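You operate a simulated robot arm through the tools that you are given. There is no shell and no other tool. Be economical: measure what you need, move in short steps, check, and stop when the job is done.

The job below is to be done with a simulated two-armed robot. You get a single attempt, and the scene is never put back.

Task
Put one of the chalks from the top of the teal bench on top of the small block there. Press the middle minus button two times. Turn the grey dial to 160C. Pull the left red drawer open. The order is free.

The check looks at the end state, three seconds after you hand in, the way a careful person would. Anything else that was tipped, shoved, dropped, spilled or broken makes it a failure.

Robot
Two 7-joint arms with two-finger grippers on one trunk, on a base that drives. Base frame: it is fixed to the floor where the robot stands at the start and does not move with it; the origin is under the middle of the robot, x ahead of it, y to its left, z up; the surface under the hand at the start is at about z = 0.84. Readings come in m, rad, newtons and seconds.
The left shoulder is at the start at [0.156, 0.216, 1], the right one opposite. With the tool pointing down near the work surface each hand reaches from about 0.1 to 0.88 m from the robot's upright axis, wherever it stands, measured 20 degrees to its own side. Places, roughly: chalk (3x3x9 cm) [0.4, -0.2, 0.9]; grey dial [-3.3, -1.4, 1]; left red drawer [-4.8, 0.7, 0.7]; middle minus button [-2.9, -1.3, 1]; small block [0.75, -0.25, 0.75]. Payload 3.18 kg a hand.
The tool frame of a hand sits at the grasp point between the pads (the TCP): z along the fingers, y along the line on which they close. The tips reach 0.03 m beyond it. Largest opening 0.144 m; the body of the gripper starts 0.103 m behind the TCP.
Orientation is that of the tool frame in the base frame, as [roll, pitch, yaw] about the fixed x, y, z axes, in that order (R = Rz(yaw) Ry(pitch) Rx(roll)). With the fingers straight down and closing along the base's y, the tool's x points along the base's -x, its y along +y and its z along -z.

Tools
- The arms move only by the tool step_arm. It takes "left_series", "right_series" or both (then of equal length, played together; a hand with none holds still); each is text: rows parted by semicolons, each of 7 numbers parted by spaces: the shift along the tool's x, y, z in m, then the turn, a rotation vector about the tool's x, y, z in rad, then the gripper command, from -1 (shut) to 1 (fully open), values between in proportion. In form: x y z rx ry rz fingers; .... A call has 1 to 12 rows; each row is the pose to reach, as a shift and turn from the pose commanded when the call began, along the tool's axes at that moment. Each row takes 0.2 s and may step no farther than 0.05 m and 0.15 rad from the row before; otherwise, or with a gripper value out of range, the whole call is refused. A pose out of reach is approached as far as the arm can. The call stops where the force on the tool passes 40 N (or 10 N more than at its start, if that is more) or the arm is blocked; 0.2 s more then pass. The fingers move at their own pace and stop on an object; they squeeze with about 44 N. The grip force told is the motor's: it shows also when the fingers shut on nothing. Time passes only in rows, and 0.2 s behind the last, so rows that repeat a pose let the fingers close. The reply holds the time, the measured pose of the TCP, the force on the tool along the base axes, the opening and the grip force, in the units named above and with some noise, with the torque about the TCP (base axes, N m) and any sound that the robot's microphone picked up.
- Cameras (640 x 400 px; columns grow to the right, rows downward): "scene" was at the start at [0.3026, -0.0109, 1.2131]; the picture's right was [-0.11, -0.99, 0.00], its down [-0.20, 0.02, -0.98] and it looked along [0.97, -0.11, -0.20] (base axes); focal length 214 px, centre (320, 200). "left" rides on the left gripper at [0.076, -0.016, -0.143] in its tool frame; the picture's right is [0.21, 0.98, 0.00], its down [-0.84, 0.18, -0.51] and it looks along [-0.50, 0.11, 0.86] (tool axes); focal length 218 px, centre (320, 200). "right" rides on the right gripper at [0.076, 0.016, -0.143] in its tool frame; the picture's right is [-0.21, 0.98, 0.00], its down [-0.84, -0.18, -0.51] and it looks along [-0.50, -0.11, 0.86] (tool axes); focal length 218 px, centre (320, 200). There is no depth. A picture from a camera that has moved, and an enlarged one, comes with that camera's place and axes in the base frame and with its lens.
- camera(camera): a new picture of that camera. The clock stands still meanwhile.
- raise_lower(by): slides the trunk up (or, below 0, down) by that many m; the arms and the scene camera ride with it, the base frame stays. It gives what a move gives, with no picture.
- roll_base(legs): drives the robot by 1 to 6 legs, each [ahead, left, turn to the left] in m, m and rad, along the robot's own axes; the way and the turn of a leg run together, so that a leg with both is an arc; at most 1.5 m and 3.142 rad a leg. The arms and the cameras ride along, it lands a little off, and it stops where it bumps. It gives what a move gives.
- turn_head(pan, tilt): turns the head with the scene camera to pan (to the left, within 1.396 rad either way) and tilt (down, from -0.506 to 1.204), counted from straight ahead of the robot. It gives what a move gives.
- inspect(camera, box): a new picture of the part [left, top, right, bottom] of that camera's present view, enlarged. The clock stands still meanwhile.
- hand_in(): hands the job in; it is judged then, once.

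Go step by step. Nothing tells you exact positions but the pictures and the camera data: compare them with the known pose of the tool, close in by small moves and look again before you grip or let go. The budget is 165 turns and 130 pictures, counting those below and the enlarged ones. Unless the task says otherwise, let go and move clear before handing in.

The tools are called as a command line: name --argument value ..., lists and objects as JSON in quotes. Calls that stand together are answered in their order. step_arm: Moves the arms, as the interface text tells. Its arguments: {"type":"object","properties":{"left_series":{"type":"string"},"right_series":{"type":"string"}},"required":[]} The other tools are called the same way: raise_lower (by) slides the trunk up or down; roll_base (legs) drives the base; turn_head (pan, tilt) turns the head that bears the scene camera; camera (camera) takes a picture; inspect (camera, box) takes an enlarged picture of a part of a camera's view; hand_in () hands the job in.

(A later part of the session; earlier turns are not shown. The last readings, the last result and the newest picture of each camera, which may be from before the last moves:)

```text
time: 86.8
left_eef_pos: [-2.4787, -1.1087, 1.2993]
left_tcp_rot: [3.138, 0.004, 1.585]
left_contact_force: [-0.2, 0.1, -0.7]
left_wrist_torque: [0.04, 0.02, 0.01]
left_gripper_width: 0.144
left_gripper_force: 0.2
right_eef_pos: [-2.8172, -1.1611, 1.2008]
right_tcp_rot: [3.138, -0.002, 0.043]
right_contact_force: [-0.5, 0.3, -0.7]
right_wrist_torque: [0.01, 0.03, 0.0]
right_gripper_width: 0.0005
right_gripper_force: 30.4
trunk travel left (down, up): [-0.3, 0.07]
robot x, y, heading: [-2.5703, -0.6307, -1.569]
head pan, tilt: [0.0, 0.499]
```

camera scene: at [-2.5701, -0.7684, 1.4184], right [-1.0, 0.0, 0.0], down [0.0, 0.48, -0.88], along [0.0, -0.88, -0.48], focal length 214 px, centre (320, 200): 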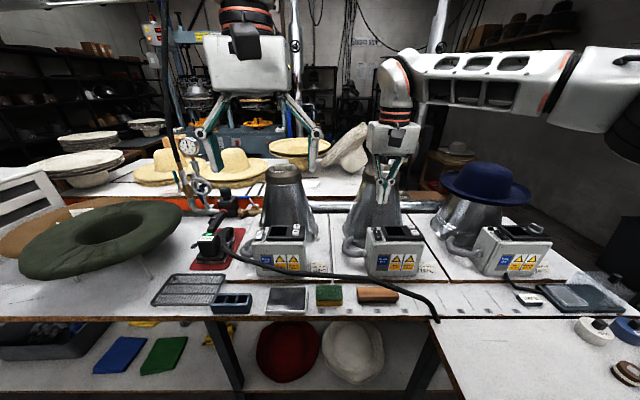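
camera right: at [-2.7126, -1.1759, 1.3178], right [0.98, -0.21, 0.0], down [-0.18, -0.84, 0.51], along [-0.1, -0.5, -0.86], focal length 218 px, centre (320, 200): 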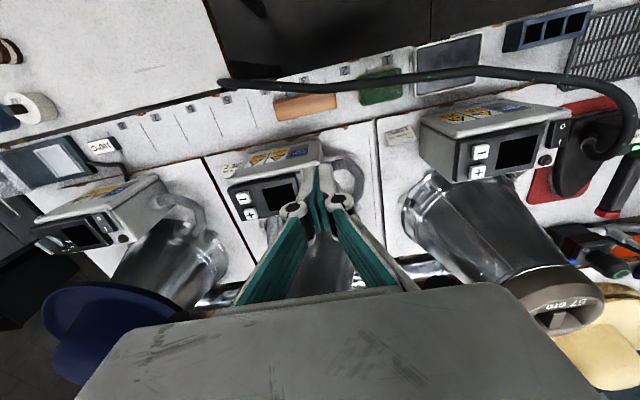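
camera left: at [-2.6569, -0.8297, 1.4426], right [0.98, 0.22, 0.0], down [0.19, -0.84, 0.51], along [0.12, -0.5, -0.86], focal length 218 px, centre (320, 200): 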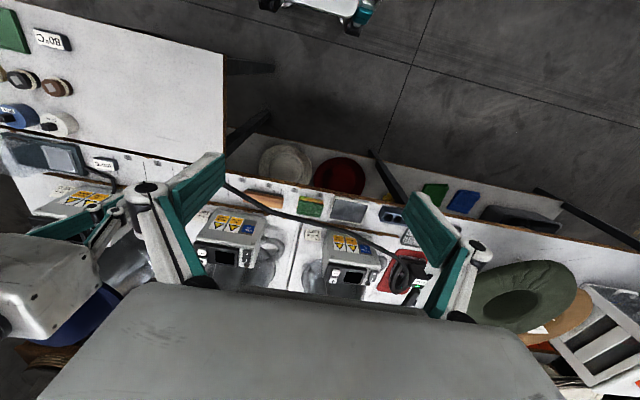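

Turned. I move over the key at height first, then look before descending.

step_arm --right_series "-0.016 0.04 0 0 0 0.02 -1; -0.033 0.08 0.01 0 0 0.043 -1; -0.05 0.12 0.03 0 0 0.043 -1; -0.066 0.15 0.06 0 0 0.043 -1; -0.066 0.1605 0.09 0 0 0.043 -1; -0.066 0.1605 0.09 0 0 0.043 -1"

camera --camera "scene"

inspect --camera "right" --box '[220, 100, 420, 240]'

```text
time: 88.2
left_eef_pos: [-2.4791, -1.1092, 1.301]
left_tcp_rot: [3.138, 0.006, 1.585]
left_contact_force: [0.4, 0.9, 0.3]
left_wrist_torque: [-0.01, -0.02, -0.02]
left_gripper_width: 0.1439
left_gripper_force: 0.1
right_eef_pos: [-2.8759, -1.3235, 1.1105]
right_tcp_rot: [3.139, -0.002, 0.002]
right_contact_force: [0.5, -0.1, 0.3]
right_wrist_torque: [-0.01, -0.04, 0.01]
right_gripper_width: 0.0
right_gripper_force: 31.2
trunk travel left (down, up): [-0.3, 0.07]
robot x, y, heading: [-2.5681, -0.636, -1.569]
head pan, tilt: [0.0, 0.499]
```

```text
63 pictures are left
camera scene: at [-2.5701, -0.7674, 1.4185], right [-1.0, 0.0, 0.0], down [0.0, 0.48, -0.88], along [0.0, -0.88, -0.48], focal length 214 px, centre (320, 200)
```

scene: 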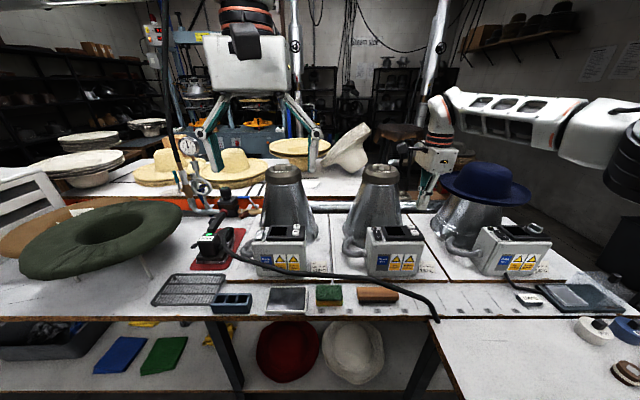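

```text
2.86 times, centred on (320, 170) of right
camera zoom: at [-2.7993, -1.3405, 1.254], right [-0.21, -0.98, 0.0], down [-0.84, 0.18, 0.51], along [-0.49, 0.1, -0.86], focal length 624 px, centre (320, 286)
```

zoom: 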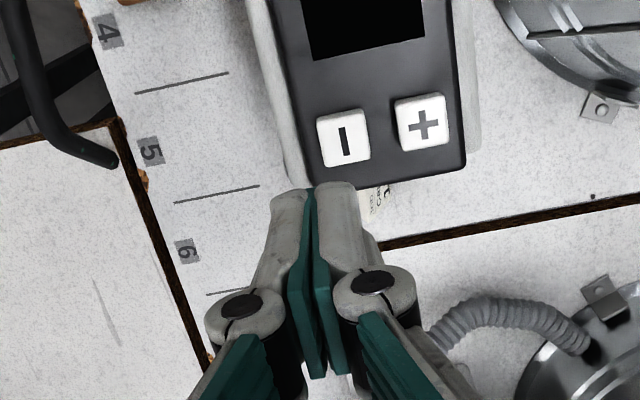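

A superb view of the keys: minus is at (-2.878, -1.335), plus 32 mm further. I shift 10 mm and descend to just above.

step_arm --right_series "-0.002 0.01 0 0 0 0 -1; -0.002 0.01 0.03 0 0 0 -1; -0.002 0.01 0.06 0 0 0 -1; -0.002 0.01 0.07 0 0 0 -1; -0.002 0.01 0.07 0 0 0 -1"

inspect --camera "right" --box '[220, 100, 420, 240]'

inspect --camera "scene" --box '[360, 180, 460, 250]'

```text
time: 89.3
left_eef_pos: [-2.4774, -1.1089, 1.2997]
left_tcp_rot: [3.138, 0.003, 1.585]
left_contact_force: [-0.8, -0.3, 1.0]
left_wrist_torque: [0.02, -0.02, 0.02]
left_gripper_width: 0.1439
left_gripper_force: 0.1
right_eef_pos: [-2.8773, -1.3336, 1.0404]
right_tcp_rot: [-3.141, -0.002, -0.001]
right_contact_force: [0.3, -0.2, -0.5]
right_wrist_torque: [0.02, 0.03, -0.01]
right_gripper_width: 0.0
right_gripper_force: 30.9
trunk travel left (down, up): [-0.3, 0.07]
robot x, y, heading: [-2.5737, -0.6335, -1.567]
head pan, tilt: [0.0, 0.499]
```

```text
2.86 times, centred on (320, 170) of right
camera zoom: at [-2.8004, -1.3507, 1.1828], right [-0.21, -0.98, 0.0], down [-0.84, 0.18, 0.51], along [-0.49, 0.11, -0.86], focal length 624 px, centre (320, 286)
```

zoom: 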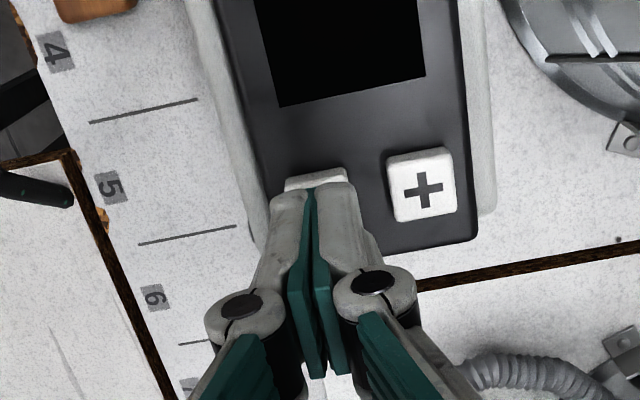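

```text
5.71 times, centred on (410, 215) of scene
camera zoom: at [-2.57, -0.7678, 1.4184], right [-1.0, 0.0, 0.0], down [0.0, 0.48, -0.88], along [0.0, -0.88, -0.48], focal length 1226 px, centre (-194, 114)
```

zoom: 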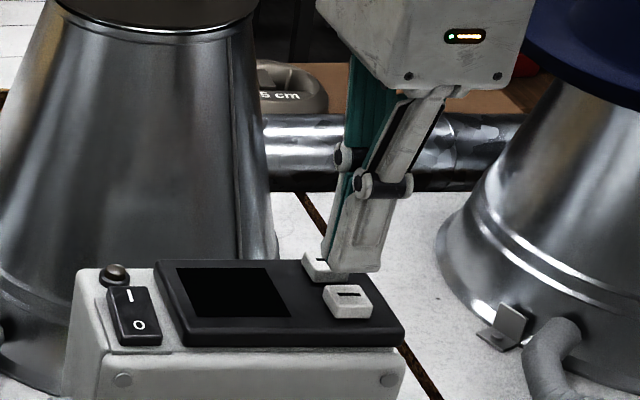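

Aligned over minus, with plus clear of the fingers. I descend slowly and watch for contact or a click.

step_arm --right_series "0 0 0.004 0 0 0 -1; 0 0 0.008 0 0 0 -1; 0 0 0.01 0 0 0 -1; 0 0 0.01 0 0 0 -1"

```text
time: 90.3
left_eef_pos: [-2.4777, -1.1079, 1.3007]
left_tcp_rot: [3.139, 0.005, 1.585]
left_contact_force: [-0.1, -0.5, 0.4]
left_wrist_torque: [-0.01, -0.03, 0.01]
left_gripper_width: 0.1438
left_gripper_force: 0.0
right_eef_pos: [-2.8782, -1.3351, 1.0305]
right_tcp_rot: [3.14, -0.002, -0.002]
right_contact_force: [0.3, 0.3, -0.8]
right_wrist_torque: [0.02, 0.03, -0.02]
right_gripper_width: 0.0002
right_gripper_force: 30.3
trunk travel left (down, up): [-0.3, 0.07]
robot x, y, heading: [-2.5712, -0.6328, -1.573]
head pan, tilt: [0.0, 0.499]
```

step_arm --right_series "0 0 0.002 0 0 0 -1; 0 0 0.004 0 0 0 -1; 0 0 0.005 0 0 0 -1"

inspect --camera "scene" --box '[370, 190, 440, 240]'

```text
time: 91.2
left_eef_pos: [-2.4796, -1.1088, 1.2999]
left_tcp_rot: [3.138, 0.004, 1.585]
left_contact_force: [0.5, -0.2, 0.0]
left_wrist_torque: [-0.01, 0.03, 0.0]
left_gripper_width: 0.1442
left_gripper_force: 0.1
right_eef_pos: [-2.8773, -1.3342, 1.0258]
right_tcp_rot: [-3.142, -0.003, -0.001]
right_contact_force: [0.3, -1.2, -0.8]
right_wrist_torque: [-0.01, 0.01, 0.0]
right_gripper_width: 0.0002
right_gripper_force: 31.3
trunk travel left (down, up): [-0.3, 0.07]
robot x, y, heading: [-2.5712, -0.6338, -1.569]
head pan, tilt: [0.0, 0.499]
```

```text
8.00 times, centred on (405, 215) of scene
camera zoom: at [-2.5701, -0.7678, 1.4184], right [-1.0, 0.0, 0.0], down [0.0, 0.48, -0.88], along [0.0, -0.88, -0.48], focal length 1716 px, centre (-360, 80)
```

zoom: 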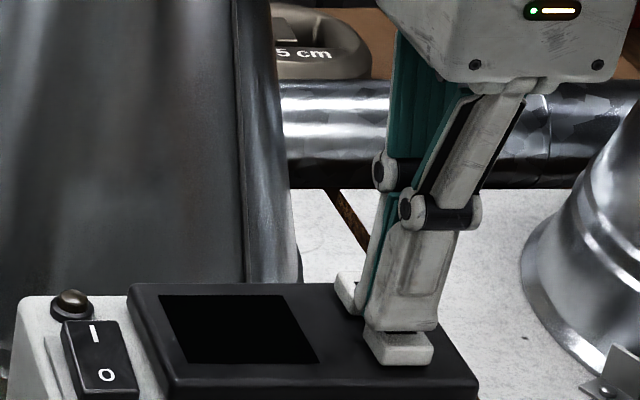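

The tip is just above minus, well placed. I continue by 1–2 mm rows.

step_arm --right_series "0 0 0.001 0 0 0 -1; 0 0 0.002 0 0 0 -1; 0 0 0.003 0 0 0 -1; 0 0 0.004 0 0 0 -1"

```text
time: 92.2
left_eef_pos: [-2.4789, -1.109, 1.3014]
left_tcp_rot: [3.14, 0.005, 1.584]
left_contact_force: [0.4, -1.2, -0.2]
left_wrist_torque: [0.02, -0.03, 0.01]
left_gripper_width: 0.144
left_gripper_force: 0.0
right_eef_pos: [-2.8776, -1.3349, 1.0216]
right_tcp_rot: [-3.141, -0.002, -0.001]
right_contact_force: [0.3, 0.1, -0.1]
right_wrist_torque: [-0.03, -0.01, 0.01]
right_gripper_width: 0.0002
right_gripper_force: 30.4
trunk travel left (down, up): [-0.3, 0.07]
robot x, y, heading: [-2.5707, -0.6344, -1.574]
head pan, tilt: [0.0, 0.499]
```

step_arm --right_series "0 0 0.001 0 0 0 -1; 0 0 0.002 0 0 0 -1; 0 0 0.003 0 0 0 -1"

inspect --camera "scene" --box '[385, 205, 430, 240]'

```text
time: 93.0
left_eef_pos: [-2.4794, -1.1076, 1.301]
left_tcp_rot: [3.139, 0.004, 1.585]
left_contact_force: [-0.6, -0.3, -0.3]
left_wrist_torque: [-0.01, -0.02, 0.02]
left_gripper_width: 0.144
left_gripper_force: 0.1
right_eef_pos: [-2.8775, -1.335, 1.0189]
right_tcp_rot: [3.14, -0.002, 0.0]
right_contact_force: [-0.3, 0.4, 0.9]
right_wrist_torque: [0.0, 0.04, 0.01]
right_gripper_width: 0.0062
right_gripper_force: 31.1
trunk travel left (down, up): [-0.3, 0.07]
robot x, y, heading: [-2.5685, -0.6334, -1.571]
head pan, tilt: [0.0, 0.499]
```

```text
11.43 times, centred on (408, 222) of scene
camera zoom: at [-2.5701, -0.7677, 1.4184], right [-1.0, 0.0, 0.0], down [0.0, 0.48, -0.88], along [0.0, -0.88, -0.48], focal length 2451 px, centre (-680, -57)
```

zoom: 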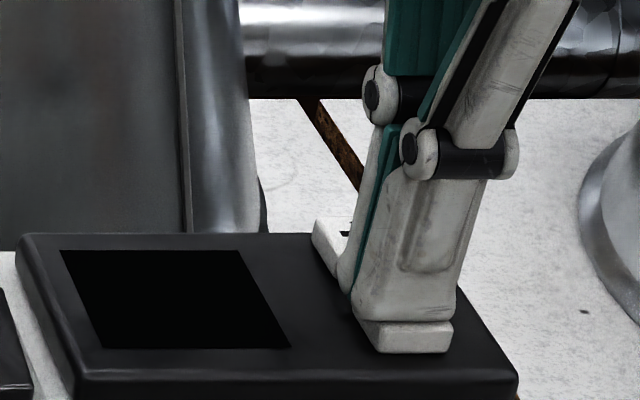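

Contact is beginning (the fingers parted slightly). I go on 1 mm at a time.

step_arm --right_series "0 0 0.001 0 0 0 -1; 0 0 0.002 0 0 0 -1; 0 0 0.002 0 0 0 -1"

inspect --camera "right" --box '[270, 110, 380, 190]'

```text
time: 93.8
left_eef_pos: [-2.4784, -1.1083, 1.3007]
left_tcp_rot: [3.138, 0.001, 1.585]
left_contact_force: [0.5, -0.1, 0.3]
left_wrist_torque: [0.01, 0.03, 0.0]
left_gripper_width: 0.144
left_gripper_force: 0.0
right_eef_pos: [-2.8772, -1.3345, 1.0173]
right_tcp_rot: [3.14, -0.003, 0.0]
right_contact_force: [-1.1, 0.4, 1.5]
right_wrist_torque: [0.02, 0.02, -0.02]
right_gripper_width: 0.006
right_gripper_force: 30.6
trunk travel left (down, up): [-0.3, 0.07]
robot x, y, heading: [-2.5688, -0.6317, -1.573]
head pan, tilt: [0.0, 0.499]
```

```text
5.00 times, centred on (325, 150) of right
camera zoom: at [-2.8014, -1.3511, 1.1592], right [-0.21, -0.98, 0.0], down [-0.84, 0.18, 0.51], along [-0.49, 0.1, -0.86], focal length 1091 px, centre (295, 450)
```

zoom: 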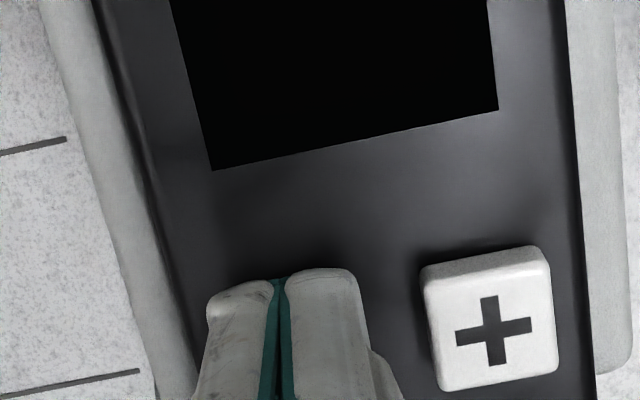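

Plus is well clear. I press on in 1 mm rows, waiting for a click.

step_arm --right_series "0 0 0.001 0 0 0 -1; 0 0 0.002 0 0 0 -1; 0 0 0.003 0 0 0 -1"

```text
time: 94.5
left_eef_pos: [-2.4789, -1.1082, 1.3012]
left_tcp_rot: [3.137, 0.004, 1.586]
left_contact_force: [1.2, 0.7, 0.1]
left_wrist_torque: [0.04, -0.02, -0.03]
left_gripper_width: 0.144
left_gripper_force: 0.0
right_eef_pos: [-2.878, -1.3334, 1.0142]
right_tcp_rot: [3.14, -0.002, 0.003]
right_contact_force: [0.0, -1.2, 3.0]
right_wrist_torque: [-0.03, -0.03, 0.01]
right_gripper_width: 0.0059
right_gripper_force: 29.9
trunk travel left (down, up): [-0.3, 0.07]
robot x, y, heading: [-2.5693, -0.6303, -1.571]
head pan, tilt: [0.0, 0.499]
heard: click
```

Click — first press made. I release fully.

step_arm --right_series "0 0 -0.004 0 0 0 -1; 0 0 -0.012 0 0 0 -1; 0 0 -0.012 0 0 0 -1; 0 0 -0.012 0 0 0 -1"

inspect --camera "scene" --box '[370, 190, 440, 240]'

```text
time: 95.5
left_eef_pos: [-2.4786, -1.1089, 1.3]
left_tcp_rot: [3.136, 0.003, 1.585]
left_contact_force: [-0.2, 0.5, 0.6]
left_wrist_torque: [-0.02, 0.0, 0.01]
left_gripper_width: 0.1438
left_gripper_force: 0.0
right_eef_pos: [-2.8784, -1.3341, 1.0249]
right_tcp_rot: [-3.141, -0.001, 0.001]
right_contact_force: [-0.5, 0.4, 0.3]
right_wrist_torque: [0.0, 0.02, -0.01]
right_gripper_width: 0.0
right_gripper_force: 30.4
trunk travel left (down, up): [-0.3, 0.07]
robot x, y, heading: [-2.5708, -0.6329, -1.569]
head pan, tilt: [0.0, 0.499]
```

```text
8.00 times, centred on (405, 215) of scene
camera zoom: at [-2.57, -0.7677, 1.4184], right [-1.0, 0.0, 0.0], down [0.0, 0.48, -0.88], along [0.0, -0.88, -0.48], focal length 1716 px, centre (-360, 80)
```

zoom: 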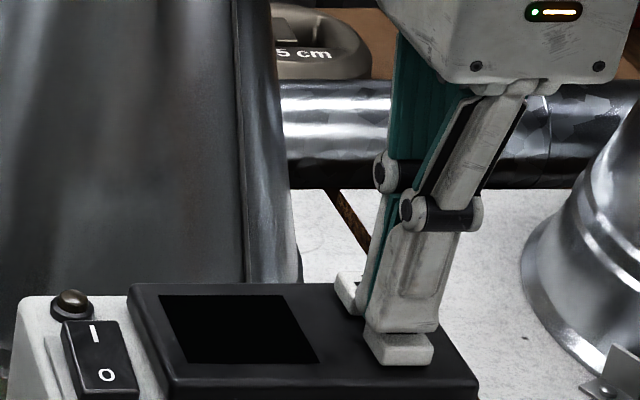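

The key has sprung back. Second press, to the same depth.

step_arm --right_series "0 0 0.004 0 0 0 -1; 0 0 0.007 0 0 0 -1; 0 0 0.009 0 0 0 -1; 0 0 0.011 0 0 0 -1; 0 0 0.012 0 0 0 -1"

```text
time: 96.8
left_eef_pos: [-2.4783, -1.109, 1.3002]
left_tcp_rot: [3.138, 0.002, 1.585]
left_contact_force: [0.0, 1.1, -0.5]
left_wrist_torque: [0.0, -0.01, -0.02]
left_gripper_width: 0.1438
left_gripper_force: 0.0
right_eef_pos: [-2.8775, -1.3356, 1.0132]
right_tcp_rot: [3.138, 0.0, 0.002]
right_contact_force: [0.5, -2.5, 4.6]
right_wrist_torque: [-0.07, 0.01, 0.01]
right_gripper_width: 0.0062
right_gripper_force: 30.7
trunk travel left (down, up): [-0.3, 0.07]
robot x, y, heading: [-2.5696, -0.6329, -1.567]
head pan, tilt: [0.0, 0.499]
heard: click
```

Second click. I raise the hand clear, up above the box.

step_arm --right_series "0 0 -0.01 0 0 0 -1; 0 0 -0.05 0 0 0 -1; 0 0 -0.1 0 0 0 -1; 0 -0.04 -0.12 0 0 0 -1; 0 -0.08 -0.14 0 0 0 -1; 0 -0.12 -0.16 0 0 0 -1"

inspect --camera "scene" --box '[340, 190, 440, 260]'

inspect --camera "scene" --box '[480, 200, 560, 260]'

```text
time: 98.2
left_eef_pos: [-2.4779, -1.1071, 1.3016]
left_tcp_rot: [3.136, 0.007, 1.584]
left_contact_force: [0.4, 0.3, -0.7]
left_wrist_torque: [-0.07, -0.01, -0.03]
left_gripper_width: 0.1439
left_gripper_force: 0.1
right_eef_pos: [-2.8817, -1.2121, 1.1725]
right_tcp_rot: [3.141, -0.002, 0.001]
right_contact_force: [-0.1, 0.9, 0.5]
right_wrist_torque: [-0.07, -0.04, 0.02]
right_gripper_width: 0.0002
right_gripper_force: 30.8
trunk travel left (down, up): [-0.3, 0.07]
robot x, y, heading: [-2.5716, -0.6333, -1.573]
head pan, tilt: [0.0, 0.499]
```

```text
5.71 times, centred on (390, 225) of scene
camera zoom: at [-2.5708, -0.766, 1.4187], right [-1.0, 0.0, 0.0], down [0.0, 0.48, -0.88], along [0.0, -0.88, -0.48], focal length 1226 px, centre (-80, 57)
```

zoom: 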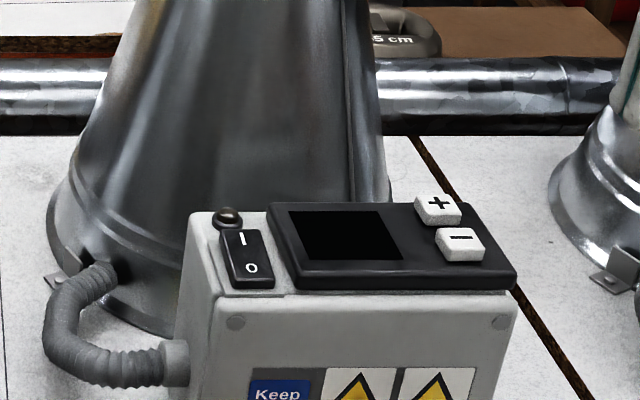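

```text
6.67 times, centred on (520, 230) of scene
camera zoom: at [-2.5708, -0.766, 1.4187], right [-1.0, 0.0, 0.0], down [0.0, 0.48, -0.88], along [0.0, -0.88, -0.48], focal length 1430 px, centre (-1013, 0)
```

zoom: 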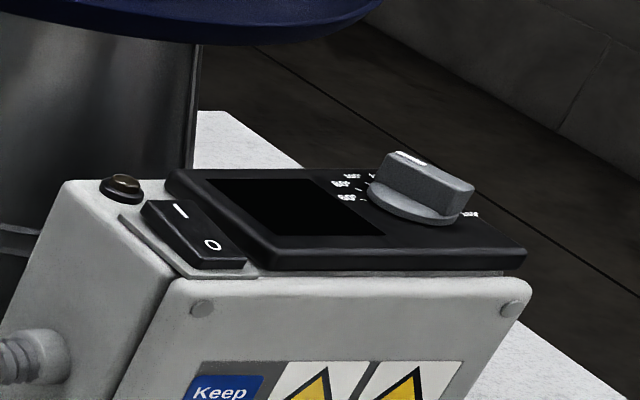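

Both presses are done and the key is back up. Now the dial: I check it from the hand camera, which faces that way.

camera --camera "right"

```text
53 pictures are left
camera right: at [-2.8055, -1.2281, 1.3156], right [-0.21, -0.98, 0.0], down [-0.84, 0.18, 0.5], along [-0.49, 0.1, -0.86], focal length 218 px, centre (320, 200)
```

right: 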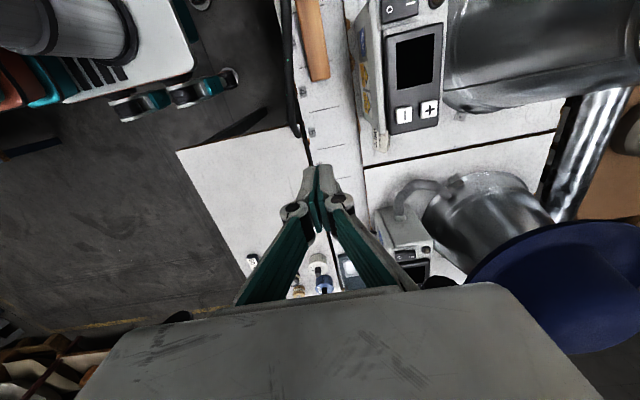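

Now I can see the base: the side table's front edge is at y≈-0.89 and the base front has margin. I back up 3 cm and strafe right 0.38 m to bring the dial into the reach zone.

roll_base --legs '[[-0.03, 0, 0], [0, -0.38, 0]]'

camera --camera "scene"

camera --camera "right"

```text
time: 100.4
left_eef_pos: [-2.5726, -1.0765, 1.3001]
left_tcp_rot: [3.135, 0.003, 1.591]
left_contact_force: [0.1, -0.1, -0.2]
left_wrist_torque: [-0.02, -0.02, -0.03]
left_gripper_width: 0.1442
left_gripper_force: 0.0
right_eef_pos: [-2.9741, -1.1844, 1.172]
right_tcp_rot: [3.139, -0.005, 0.005]
right_contact_force: [0.0, 0.0, -0.5]
right_wrist_torque: [-0.05, -0.01, 0.01]
right_gripper_width: 0.0001
right_gripper_force: 30.9
trunk travel left (down, up): [-0.3, 0.07]
robot x, y, heading: [-2.6646, -0.5998, -1.565]
head pan, tilt: [0.0, 0.499]
stopped in leg 2: the robot was blocked; the commanded pose is now the measured one
```

```text
52 pictures are left
camera scene: at [-2.6662, -0.7357, 1.4184], right [-1.0, -0.01, 0.0], down [0.0, 0.48, -0.88], along [0.01, -0.88, -0.48], focal length 214 px, centre (320, 200)
```

scene: 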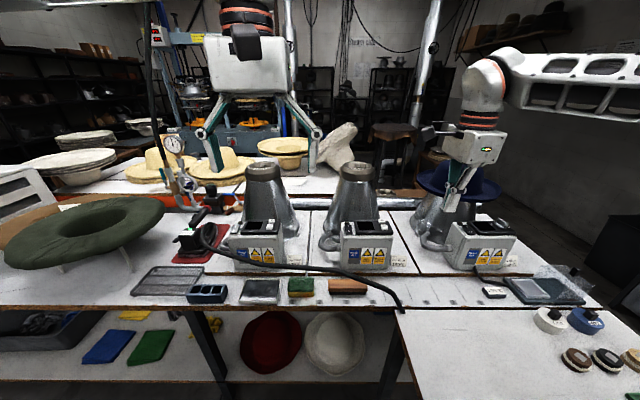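

```text
51 pictures are left
camera right: at [-2.8982, -1.2002, 1.3149], right [-0.2, -0.98, 0.0], down [-0.85, 0.18, 0.5], along [-0.49, 0.1, -0.86], focal length 218 px, centre (320, 200)
```

right: 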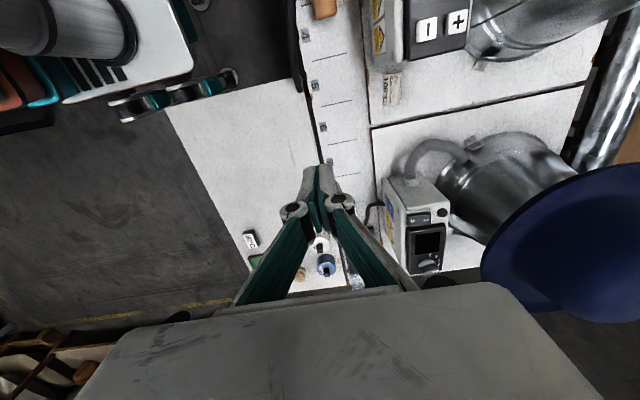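

The base was blocked by the side table's front-left leg; nothing looks disturbed. Instead I'll stay left of that leg and move closer to the main table, so the dial lies diagonally to the right. First I retract both hands.

step_arm --left_series "0.04 0 0 0 0 0 1; 0.08 0 0 0 0 0 1; 0.12 0 0 0 0 0 1; 0.15 0 0 0 0 0 1; 0.15 0 0 0 0 0 1" --right_series "0 -0.04 0 0 0 0 -1; 0 -0.08 0 0 0 0 -1; 0 -0.12 0 0 0 0 -1; 0 -0.16 0 0 0 0 -1; 0 -0.2 0 0 0 0 -1"

roll_base --legs '[[0, 0.045, 0], [0.19, 0, 0]]'

camera --camera "right"

```text
time: 101.6
left_eef_pos: [-2.5741, -0.9256, 1.2998]
left_tcp_rot: [3.136, 0.003, 1.595]
left_contact_force: [0.9, 0.0, -0.7]
left_wrist_torque: [-0.02, -0.01, 0.0]
left_gripper_width: 0.1439
left_gripper_force: 0.0
right_eef_pos: [-2.9746, -0.9841, 1.1726]
right_tcp_rot: [3.14, -0.004, 0.007]
right_contact_force: [0.0, 0.0, 0.3]
right_wrist_torque: [-0.02, 0.01, 0.0]
right_gripper_width: 0.0002
right_gripper_force: 30.6
trunk travel left (down, up): [-0.3, 0.07]
robot x, y, heading: [-2.6652, -0.5999, -1.568]
head pan, tilt: [0.0, 0.499]
```

```text
time: 103.8
left_eef_pos: [-2.5308, -1.1184, 1.2999]
left_tcp_rot: [3.136, 0.003, 1.59]
left_contact_force: [0.5, -1.0, -0.3]
left_wrist_torque: [0.03, 0.01, -0.04]
left_gripper_width: 0.1441
left_gripper_force: 0.0
right_eef_pos: [-2.9311, -1.1769, 1.1728]
right_tcp_rot: [3.14, -0.004, 0.005]
right_contact_force: [-0.1, 0.1, -0.2]
right_wrist_torque: [0.02, 0.0, 0.03]
right_gripper_width: 0.0002
right_gripper_force: 30.2
trunk travel left (down, up): [-0.3, 0.07]
robot x, y, heading: [-2.6198, -0.7918, -1.566]
head pan, tilt: [0.0, 0.499]
```

```text
50 pictures are left
camera right: at [-2.8547, -1.1935, 1.3151], right [-0.2, -0.98, 0.0], down [-0.84, 0.18, 0.5], along [-0.49, 0.1, -0.86], focal length 218 px, centre (320, 200)
```

right: 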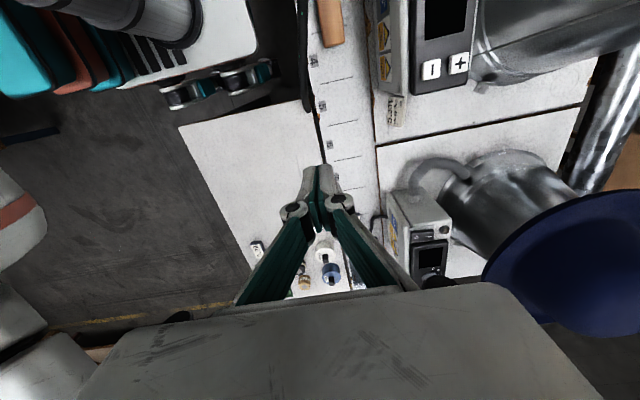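

Well placed. I move the right hand toward the dial for a close look, keeping high and short of the hat.

step_arm --right_series "-0.045 0.01 0 0 0 0 -1; -0.09 0.02 0 0 0 0 -1; -0.135 0.03 0 0 0 0 -1; -0.18 0.04 0 0 0 0 -1; -0.18 0.04 0 0 0 0 -1"

camera --camera "right"

turn_head --pan -0.7 --tilt 0.6

camera --camera "scene"

```text
time: 105.0
left_eef_pos: [-2.5292, -1.1188, 1.3002]
left_tcp_rot: [3.136, 0.004, 1.593]
left_contact_force: [-0.1, -0.1, 0.2]
left_wrist_torque: [0.01, 0.0, 0.01]
left_gripper_width: 0.1443
left_gripper_force: 0.0
right_eef_pos: [-3.1113, -1.2187, 1.1723]
right_tcp_rot: [3.14, -0.001, 0.004]
right_contact_force: [0.0, -0.5, 0.2]
right_wrist_torque: [-0.01, 0.04, 0.01]
right_gripper_width: 0.0
right_gripper_force: 31.1
trunk travel left (down, up): [-0.3, 0.07]
robot x, y, heading: [-2.6215, -0.7922, -1.566]
head pan, tilt: [0.0, 0.499]
```

```text
49 pictures are left
camera right: at [-3.0359, -1.2347, 1.3151], right [-0.2, -0.98, 0.0], down [-0.84, 0.18, 0.51], along [-0.49, 0.1, -0.86], focal length 218 px, centre (320, 200)
```

right: 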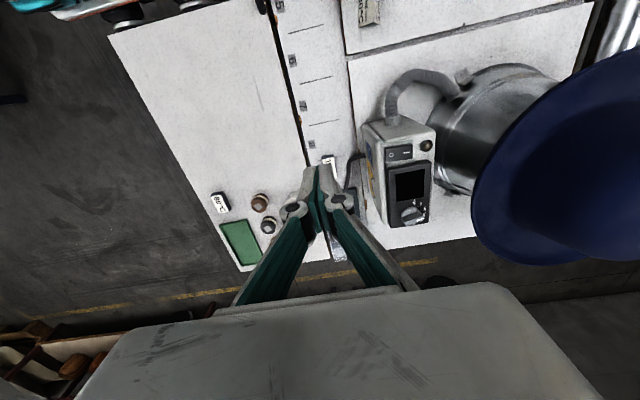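

```text
time: 106.1
left_eef_pos: [-2.5314, -1.118, 1.2997]
left_tcp_rot: [3.136, 0.002, 1.59]
left_contact_force: [-0.1, 0.7, 0.0]
left_wrist_torque: [0.01, 0.0, 0.0]
left_gripper_width: 0.144
left_gripper_force: 0.0
right_eef_pos: [-3.112, -1.2181, 1.1724]
right_tcp_rot: [3.139, -0.005, 0.003]
right_contact_force: [0.6, 0.1, 0.2]
right_wrist_torque: [0.03, 0.0, 0.01]
right_gripper_width: 0.0001
right_gripper_force: 31.1
trunk travel left (down, up): [-0.3, 0.07]
robot x, y, heading: [-2.6255, -0.7911, -1.566]
head pan, tilt: [-0.7, 0.6]
```

```text
48 pictures are left
camera scene: at [-2.6775, -0.9045, 1.4093], right [-0.77, 0.64, 0.0], down [0.36, 0.43, -0.83], along [-0.53, -0.63, -0.56], focal length 214 px, centre (320, 200)
```

scene: 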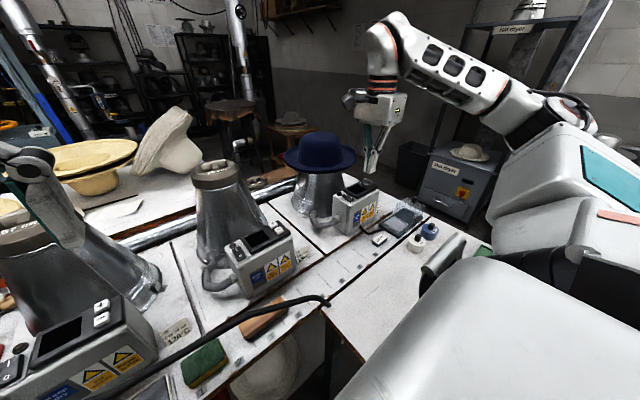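

inspect --camera "right" --box '[370, 150, 450, 240]'

inspect --camera "scene" --box '[270, 110, 430, 240]'

```text
4.44 times, centred on (410, 195) of right
camera zoom: at [-3.0362, -1.2347, 1.3148], right [-0.2, -0.98, 0.0], down [-0.84, 0.18, 0.5], along [-0.49, 0.1, -0.86], focal length 970 px, centre (-80, 222)
```

zoom: 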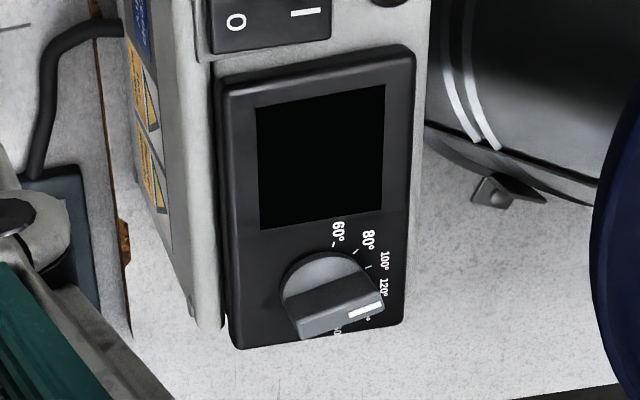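

```text
3.08 times, centred on (350, 175) of scene
camera zoom: at [-2.6775, -0.9045, 1.4093], right [-0.77, 0.64, 0.0], down [0.36, 0.43, -0.83], along [-0.53, -0.63, -0.56], focal length 660 px, centre (228, 277)
```

zoom: 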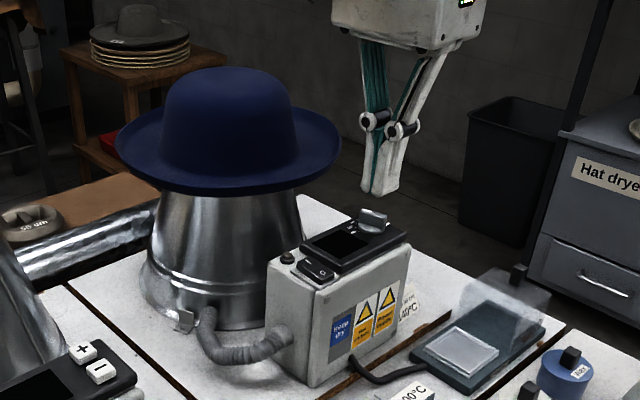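

The pointer sits near 120 (toward the wall), with marks every ~25°: 60 on the left side, 180 on the right. 160 is about 50° clockwise seen from above. The hat is close behind, so I'll use closed fingertips on the free side of the knob's near end and nudge it round. First I hover and look.

step_arm --right_series "-0.04 0.02 0 0 0 0.1 -1; -0.08 0.04 0 0 0 0.2 -1; -0.12 0.06 0.01 0 0 0.3 -1; -0.16 0.085 0.02 0 0 0.3 -1; -0.2 0.11 0.03 0 0 0.3 -1; -0.2 0.11 0.05 0 0 0.3 -1; -0.2 0.11 0.05 0 0 0.3 -1"

camera --camera "right"

inspect --camera "scene" --box '[270, 110, 430, 240]'

```text
time: 107.7
left_eef_pos: [-2.5298, -1.118, 1.3003]
left_tcp_rot: [3.137, 0.002, 1.591]
left_contact_force: [0.4, -0.5, -1.0]
left_wrist_torque: [0.0, 0.0, 0.0]
left_gripper_width: 0.1441
left_gripper_force: 0.1
right_eef_pos: [-3.3102, -1.3296, 1.1212]
right_tcp_rot: [3.141, -0.003, -0.295]
right_contact_force: [0.0, -0.4, -0.4]
right_wrist_torque: [0.0, 0.03, 0.01]
right_gripper_width: 0.0
right_gripper_force: 30.9
trunk travel left (down, up): [-0.3, 0.07]
robot x, y, heading: [-2.624, -0.7894, -1.568]
head pan, tilt: [-0.7, 0.6]
```

```text
45 pictures are left
camera right: at [-3.2422, -1.3678, 1.2637], right [-0.48, -0.87, 0.0], down [-0.76, 0.42, 0.51], along [-0.44, 0.24, -0.86], focal length 218 px, centre (320, 200)
```

right: 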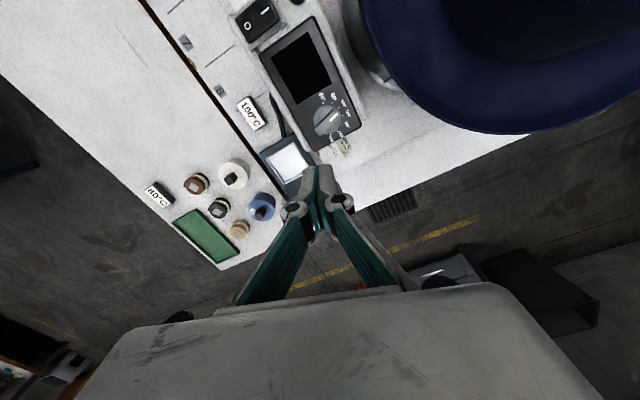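

```text
3.08 times, centred on (350, 175) of scene
camera zoom: at [-2.6771, -0.9049, 1.4093], right [-0.77, 0.64, 0.0], down [0.36, 0.43, -0.83], along [-0.53, -0.63, -0.56], focal length 660 px, centre (228, 277)
```

zoom: 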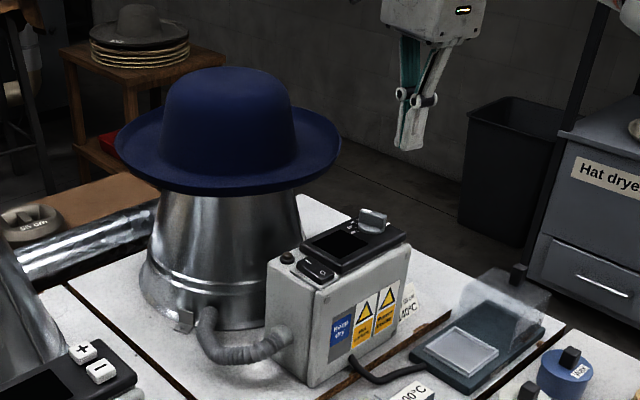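

Reach is fine here and the hat is further away than feared. I zoom in on the dial.

inspect --camera "right" --box '[300, 80, 380, 150]'

```text
5.71 times, centred on (340, 115) of right
camera zoom: at [-3.2422, -1.3678, 1.2637], right [-0.48, -0.87, 0.0], down [-0.76, 0.42, 0.51], along [-0.44, 0.24, -0.86], focal length 1247 px, centre (206, 686)
```

zoom: 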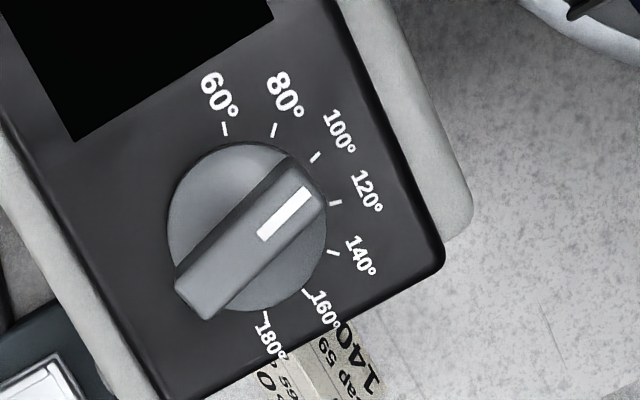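

Now it's clear: the pointer is at 100°, and 160° needs roughly 95° of clockwise turning. The dial centre is (-3.2885, -1.353). I'll grip the bar across; first I move above it, turn the hand to yaw -1.22 and open a little.

step_arm --right_series "0.01 0.005 0 0 0 0.14 -0.44; 0.02 0.01 0 0 0 0.28 -0.44; 0.0276 0.0161 0 0 0 0.42 -0.44; 0.0276 0.0161 0 0 0 0.56 -0.44; 0.0276 0.0161 0 0 0 0.7 -0.44; 0.0276 0.0161 0 0 0 0.84 -0.44; 0.0276 0.0161 0 0 0 0.925 -0.44; 0.0276 0.0161 0 0 0 0.925 -0.44"

camera --camera "right"

```text
time: 109.5
left_eef_pos: [-2.5307, -1.1175, 1.3001]
left_tcp_rot: [3.136, 0.004, 1.591]
left_contact_force: [-0.1, 0.4, 0.0]
left_wrist_torque: [-0.01, -0.02, -0.01]
left_gripper_width: 0.1442
left_gripper_force: 0.1
right_eef_pos: [-3.2891, -1.351, 1.1223]
right_tcp_rot: [-3.14, 0.0, -1.224]
right_contact_force: [0.2, -0.3, -0.2]
right_wrist_torque: [-0.02, 0.01, -0.04]
right_gripper_width: 0.0403
right_gripper_force: 0.0
trunk travel left (down, up): [-0.3, 0.07]
robot x, y, heading: [-2.6207, -0.79, -1.569]
head pan, tilt: [-0.7, 0.6]
```

```text
42 pictures are left
camera right: at [-3.2784, -1.4292, 1.2647], right [-0.99, -0.14, 0.0], down [-0.12, 0.85, 0.51], along [-0.07, 0.5, -0.86], focal length 218 px, centre (320, 200)
```

right: 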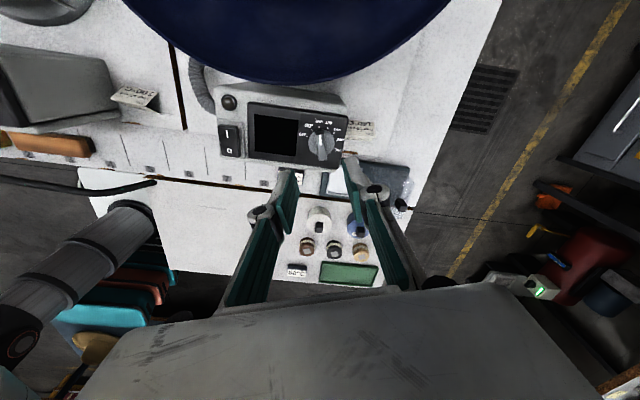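

Yaw is reachable and the dial lies right on the grip axis. I descend most of the way and check.

step_arm --right_series "0 0 0.03 0 0 0 -0.44; 0 0 0.06 0 0 0 -0.44; 0 0 0.08 0 0 0 -0.44; 0 0 0.085 0 0 0 -0.44; 0 0 0.085 0 0 0 -0.44"

inspect --camera "right" --box '[260, 120, 380, 220]'

inspect --camera "scene" --box '[310, 130, 410, 210]'

```text
time: 110.7
left_eef_pos: [-2.5298, -1.1179, 1.2991]
left_tcp_rot: [3.136, 0.004, 1.59]
left_contact_force: [-0.8, -0.6, 0.1]
left_wrist_torque: [-0.02, 0.05, 0.02]
left_gripper_width: 0.1439
left_gripper_force: 0.1
right_eef_pos: [-3.2885, -1.3507, 1.0373]
right_tcp_rot: [-3.139, -0.002, -1.22]
right_contact_force: [0.5, -0.8, 0.6]
right_wrist_torque: [0.0, 0.0, 0.0]
right_gripper_width: 0.0404
right_gripper_force: 0.0
trunk travel left (down, up): [-0.3, 0.07]
robot x, y, heading: [-2.6243, -0.792, -1.569]
head pan, tilt: [-0.7, 0.6]
```

```text
4.00 times, centred on (320, 170) of right
camera zoom: at [-3.2778, -1.4293, 1.1804], right [-0.99, -0.14, 0.0], down [-0.12, 0.85, 0.51], along [-0.07, 0.5, -0.86], focal length 873 px, centre (320, 320)
```

zoom: 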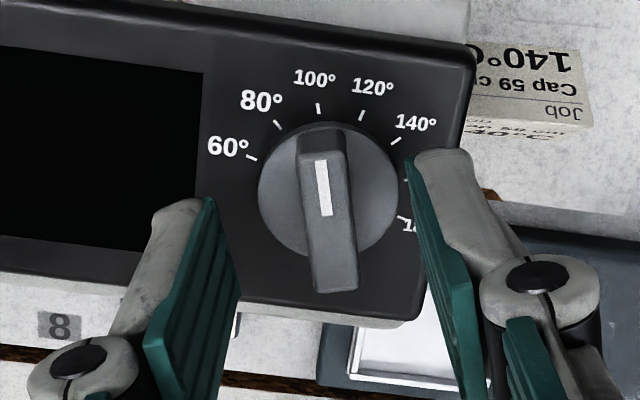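

```text
5.00 times, centred on (360, 170) of scene
camera zoom: at [-2.6776, -0.9044, 1.4093], right [-0.77, 0.64, 0.0], down [0.36, 0.43, -0.83], along [-0.53, -0.63, -0.56], focal length 1072 px, centre (120, 350)
```

zoom: 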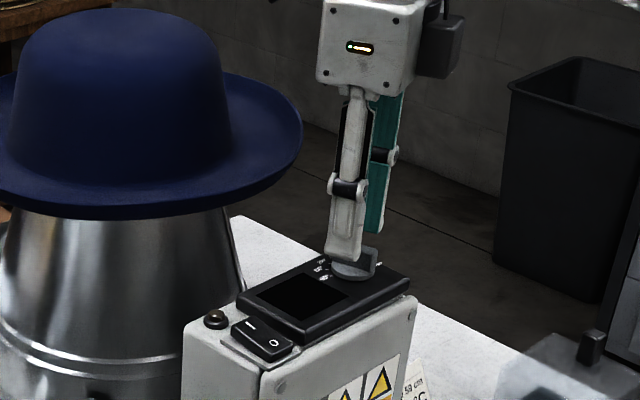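

The bar lies between the fingers, pointing right at 100°. I lower 14 mm more and close gently.

step_arm --right_series "0 0 0.007 0 0 0 -0.44; 0 0 0.014 0 0 0 -0.44; 0 0 0.014 0 0 0 -0.44"

inspect --camera "scene" --box '[340, 170, 390, 210]'

```text
time: 111.5
left_eef_pos: [-2.5299, -1.1183, 1.3001]
left_tcp_rot: [3.136, 0.003, 1.59]
left_contact_force: [0.4, 0.2, 0.5]
left_wrist_torque: [0.01, 0.0, -0.01]
left_gripper_width: 0.1441
left_gripper_force: 0.1
right_eef_pos: [-3.2873, -1.3521, 1.0226]
right_tcp_rot: [-3.138, -0.002, -1.222]
right_contact_force: [0.9, 0.7, -0.5]
right_wrist_torque: [0.01, 0.02, 0.03]
right_gripper_width: 0.0404
right_gripper_force: 0.0
trunk travel left (down, up): [-0.3, 0.07]
robot x, y, heading: [-2.619, -0.7942, -1.567]
head pan, tilt: [-0.7, 0.6]
```

```text
10.00 times, centred on (365, 190) of scene
camera zoom: at [-2.6775, -0.9044, 1.4093], right [-0.77, 0.64, 0.0], down [0.36, 0.43, -0.83], along [-0.53, -0.63, -0.56], focal length 2145 px, centre (-130, 300)
```

zoom: 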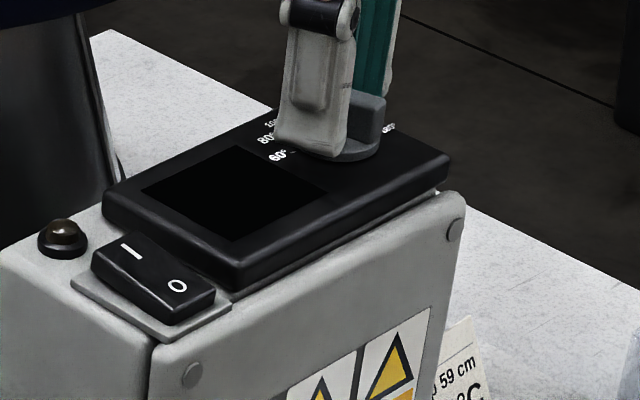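

Tip height is good, beside the bar. I close the grip.

step_arm --right_series "0 0 0 0 0 0 -0.7; 0 0 0 0 0 0 -0.8; 0 0 0 0 0 0 -0.9; 0 0 0 0 0 0 -0.9"

inspect --camera "right" --box '[260, 120, 380, 220]'

```text
time: 112.5
left_eef_pos: [-2.532, -1.1177, 1.2996]
left_tcp_rot: [3.137, 0.003, 1.592]
left_contact_force: [0.4, 0.2, -0.1]
left_wrist_torque: [-0.02, -0.01, -0.04]
left_gripper_width: 0.1439
left_gripper_force: 0.0
right_eef_pos: [-3.2905, -1.3511, 1.0231]
right_tcp_rot: [-3.141, -0.004, -1.222]
right_contact_force: [-9.8, -4.9, 2.1]
right_wrist_torque: [0.19, 0.4, -0.02]
right_gripper_width: 0.0108
right_gripper_force: 41.5
trunk travel left (down, up): [-0.3, 0.07]
robot x, y, heading: [-2.6173, -0.7922, -1.567]
head pan, tilt: [-0.7, 0.6]
```

```text
4.00 times, centred on (320, 170) of right
camera zoom: at [-3.2791, -1.4299, 1.1656], right [-0.99, -0.14, 0.0], down [-0.12, 0.85, 0.51], along [-0.07, 0.5, -0.86], focal length 873 px, centre (320, 320)
```

zoom: 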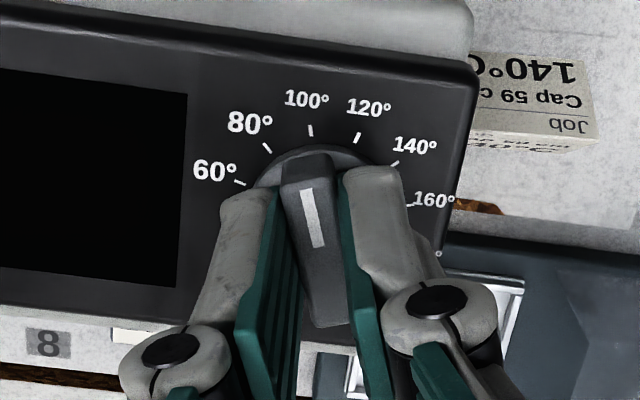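

Gripped, with a slight side load from a 2 mm offset. I correct that and turn clockwise (from above) in small rows, first about 0.7 rad.

step_arm --right_series "0 0.002 0 0 0 0 -0.9; 0 0.002 0 0 0 0.1 -0.9; 0 0.002 0 0 0 0.2 -0.9; 0 0.002 0 0 0 0.3 -0.9; 0 0.002 0 0 0 0.4 -0.9; 0 0.002 0 0 0 0.5 -0.9; 0 0.002 0 0 0 0.6 -0.9; 0 0.002 0 0 0 0.7 -0.9; 0 0.002 0 0 0 0.7 -0.9"

inspect --camera "right" --box '[260, 120, 380, 220]'

```text
time: 114.5
left_eef_pos: [-2.5311, -1.1181, 1.2998]
left_tcp_rot: [3.136, 0.004, 1.589]
left_contact_force: [0.4, -0.4, 0.1]
left_wrist_torque: [-0.02, -0.01, 0.01]
left_gripper_width: 0.144
left_gripper_force: 0.0
right_eef_pos: [-3.2902, -1.3517, 1.0232]
right_tcp_rot: [-3.137, -0.003, -1.922]
right_contact_force: [-8.0, -0.4, 0.9]
right_wrist_torque: [-0.08, 0.2, 0.0]
right_gripper_width: 0.011
right_gripper_force: 41.0
trunk travel left (down, up): [-0.3, 0.07]
robot x, y, heading: [-2.6247, -0.7968, -1.569]
head pan, tilt: [-0.7, 0.6]
```

```text
4.00 times, centred on (320, 170) of right
camera zoom: at [-3.3332, -1.4187, 1.1654], right [-0.85, 0.53, 0.0], down [0.46, 0.73, 0.51], along [0.27, 0.43, -0.86], focal length 873 px, centre (320, 320)
```

zoom: 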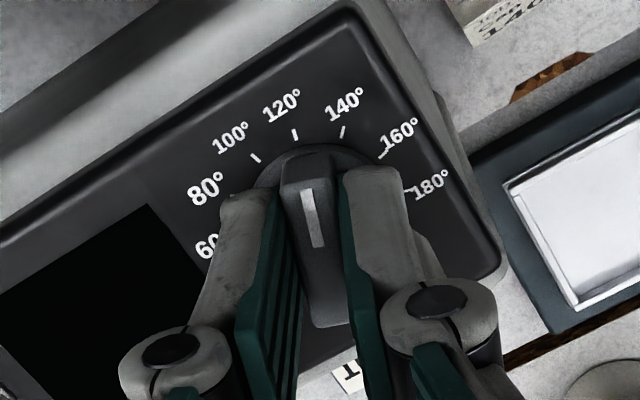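

The knob follows: now about 126°. Another ~0.88 rad to go.

step_arm --right_series "0 0.001 0 0 0 0.1 -0.9; 0 0.001 0 0 0 0.2 -0.9; 0 0.001 0 0 0 0.3 -0.9; 0 0.001 0 0 0 0.4 -0.9; 0 0.001 0 0 0 0.5 -0.9; 0 0.001 0 0 0 0.6 -0.9; 0 0.001 0 0 0 0.7 -0.9; 0 0.001 0 0 0 0.8 -0.9; 0 0.001 0 0 0 0.88 -0.9; 0 0.001 0 0 0 0.88 -0.9"

inspect --camera "right" --box '[260, 120, 380, 220]'

```text
time: 116.7
left_eef_pos: [-2.5322, -1.1172, 1.301]
left_tcp_rot: [3.136, 0.005, 1.588]
left_contact_force: [0.2, 0.5, -0.3]
left_wrist_torque: [0.0, 0.02, 0.0]
left_gripper_width: 0.1439
left_gripper_force: 0.0
right_eef_pos: [-3.292, -1.3501, 1.0248]
right_tcp_rot: [-3.138, 0.001, -2.803]
right_contact_force: [-13.3, 2.1, 5.9]
right_wrist_torque: [-0.28, 1.34, 0.03]
right_gripper_width: 0.0107
right_gripper_force: 40.9
trunk travel left (down, up): [-0.3, 0.07]
robot x, y, heading: [-2.6216, -0.7921, -1.571]
head pan, tilt: [-0.7, 0.6]
```

```text
4.00 times, centred on (320, 170) of right
camera zoom: at [-3.3702, -1.3612, 1.1652], right [-0.13, 0.99, 0.0], down [0.85, 0.11, 0.51], along [0.51, 0.06, -0.86], focal length 873 px, centre (320, 320)
```

zoom: 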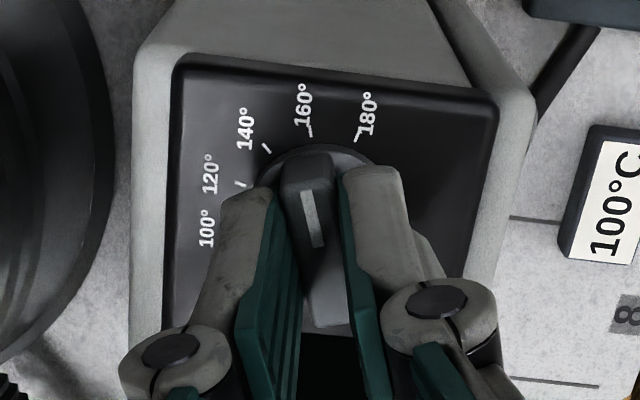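

160° tick is right at the pointer. I release gently, rise a little and verify.

step_arm --right_series "0 0 0 0 0 0 -0.75; 0 0 0 0 0 0 -0.5; 0 0 0 0 0 0 -0.44; 0 0 -0.014 0 0 0 -0.44; 0 0 -0.014 0 0 0 -0.44"

inspect --camera "right" --box '[260, 120, 380, 220]'

```text
time: 117.9
left_eef_pos: [-2.5319, -1.1165, 1.3002]
left_tcp_rot: [3.137, 0.004, 1.589]
left_contact_force: [0.6, 0.4, 0.4]
left_wrist_torque: [-0.02, -0.05, 0.0]
left_gripper_width: 0.1439
left_gripper_force: 0.1
right_eef_pos: [-3.2906, -1.3524, 1.037]
right_tcp_rot: [-3.139, 0.001, -2.8]
right_contact_force: [-0.1, -0.4, -0.2]
right_wrist_torque: [0.0, -0.04, 0.04]
right_gripper_width: 0.0403
right_gripper_force: 0.0
trunk travel left (down, up): [-0.3, 0.07]
robot x, y, heading: [-2.6231, -0.7943, -1.567]
head pan, tilt: [-0.7, 0.6]
```

```text
4.00 times, centred on (320, 170) of right
camera zoom: at [-3.3688, -1.363, 1.1795], right [-0.13, 0.99, 0.0], down [0.85, 0.11, 0.51], along [0.51, 0.06, -0.86], focal length 873 px, centre (320, 320)
```

zoom: 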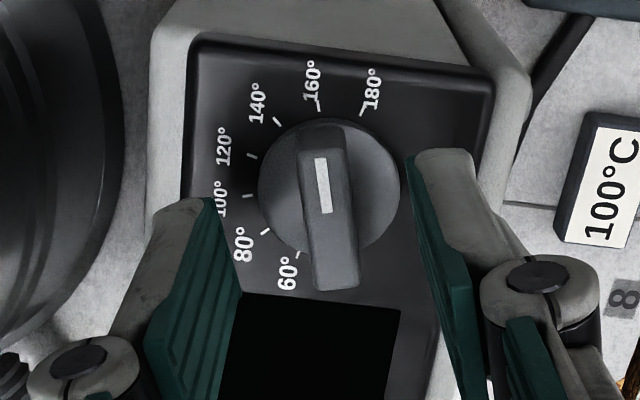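

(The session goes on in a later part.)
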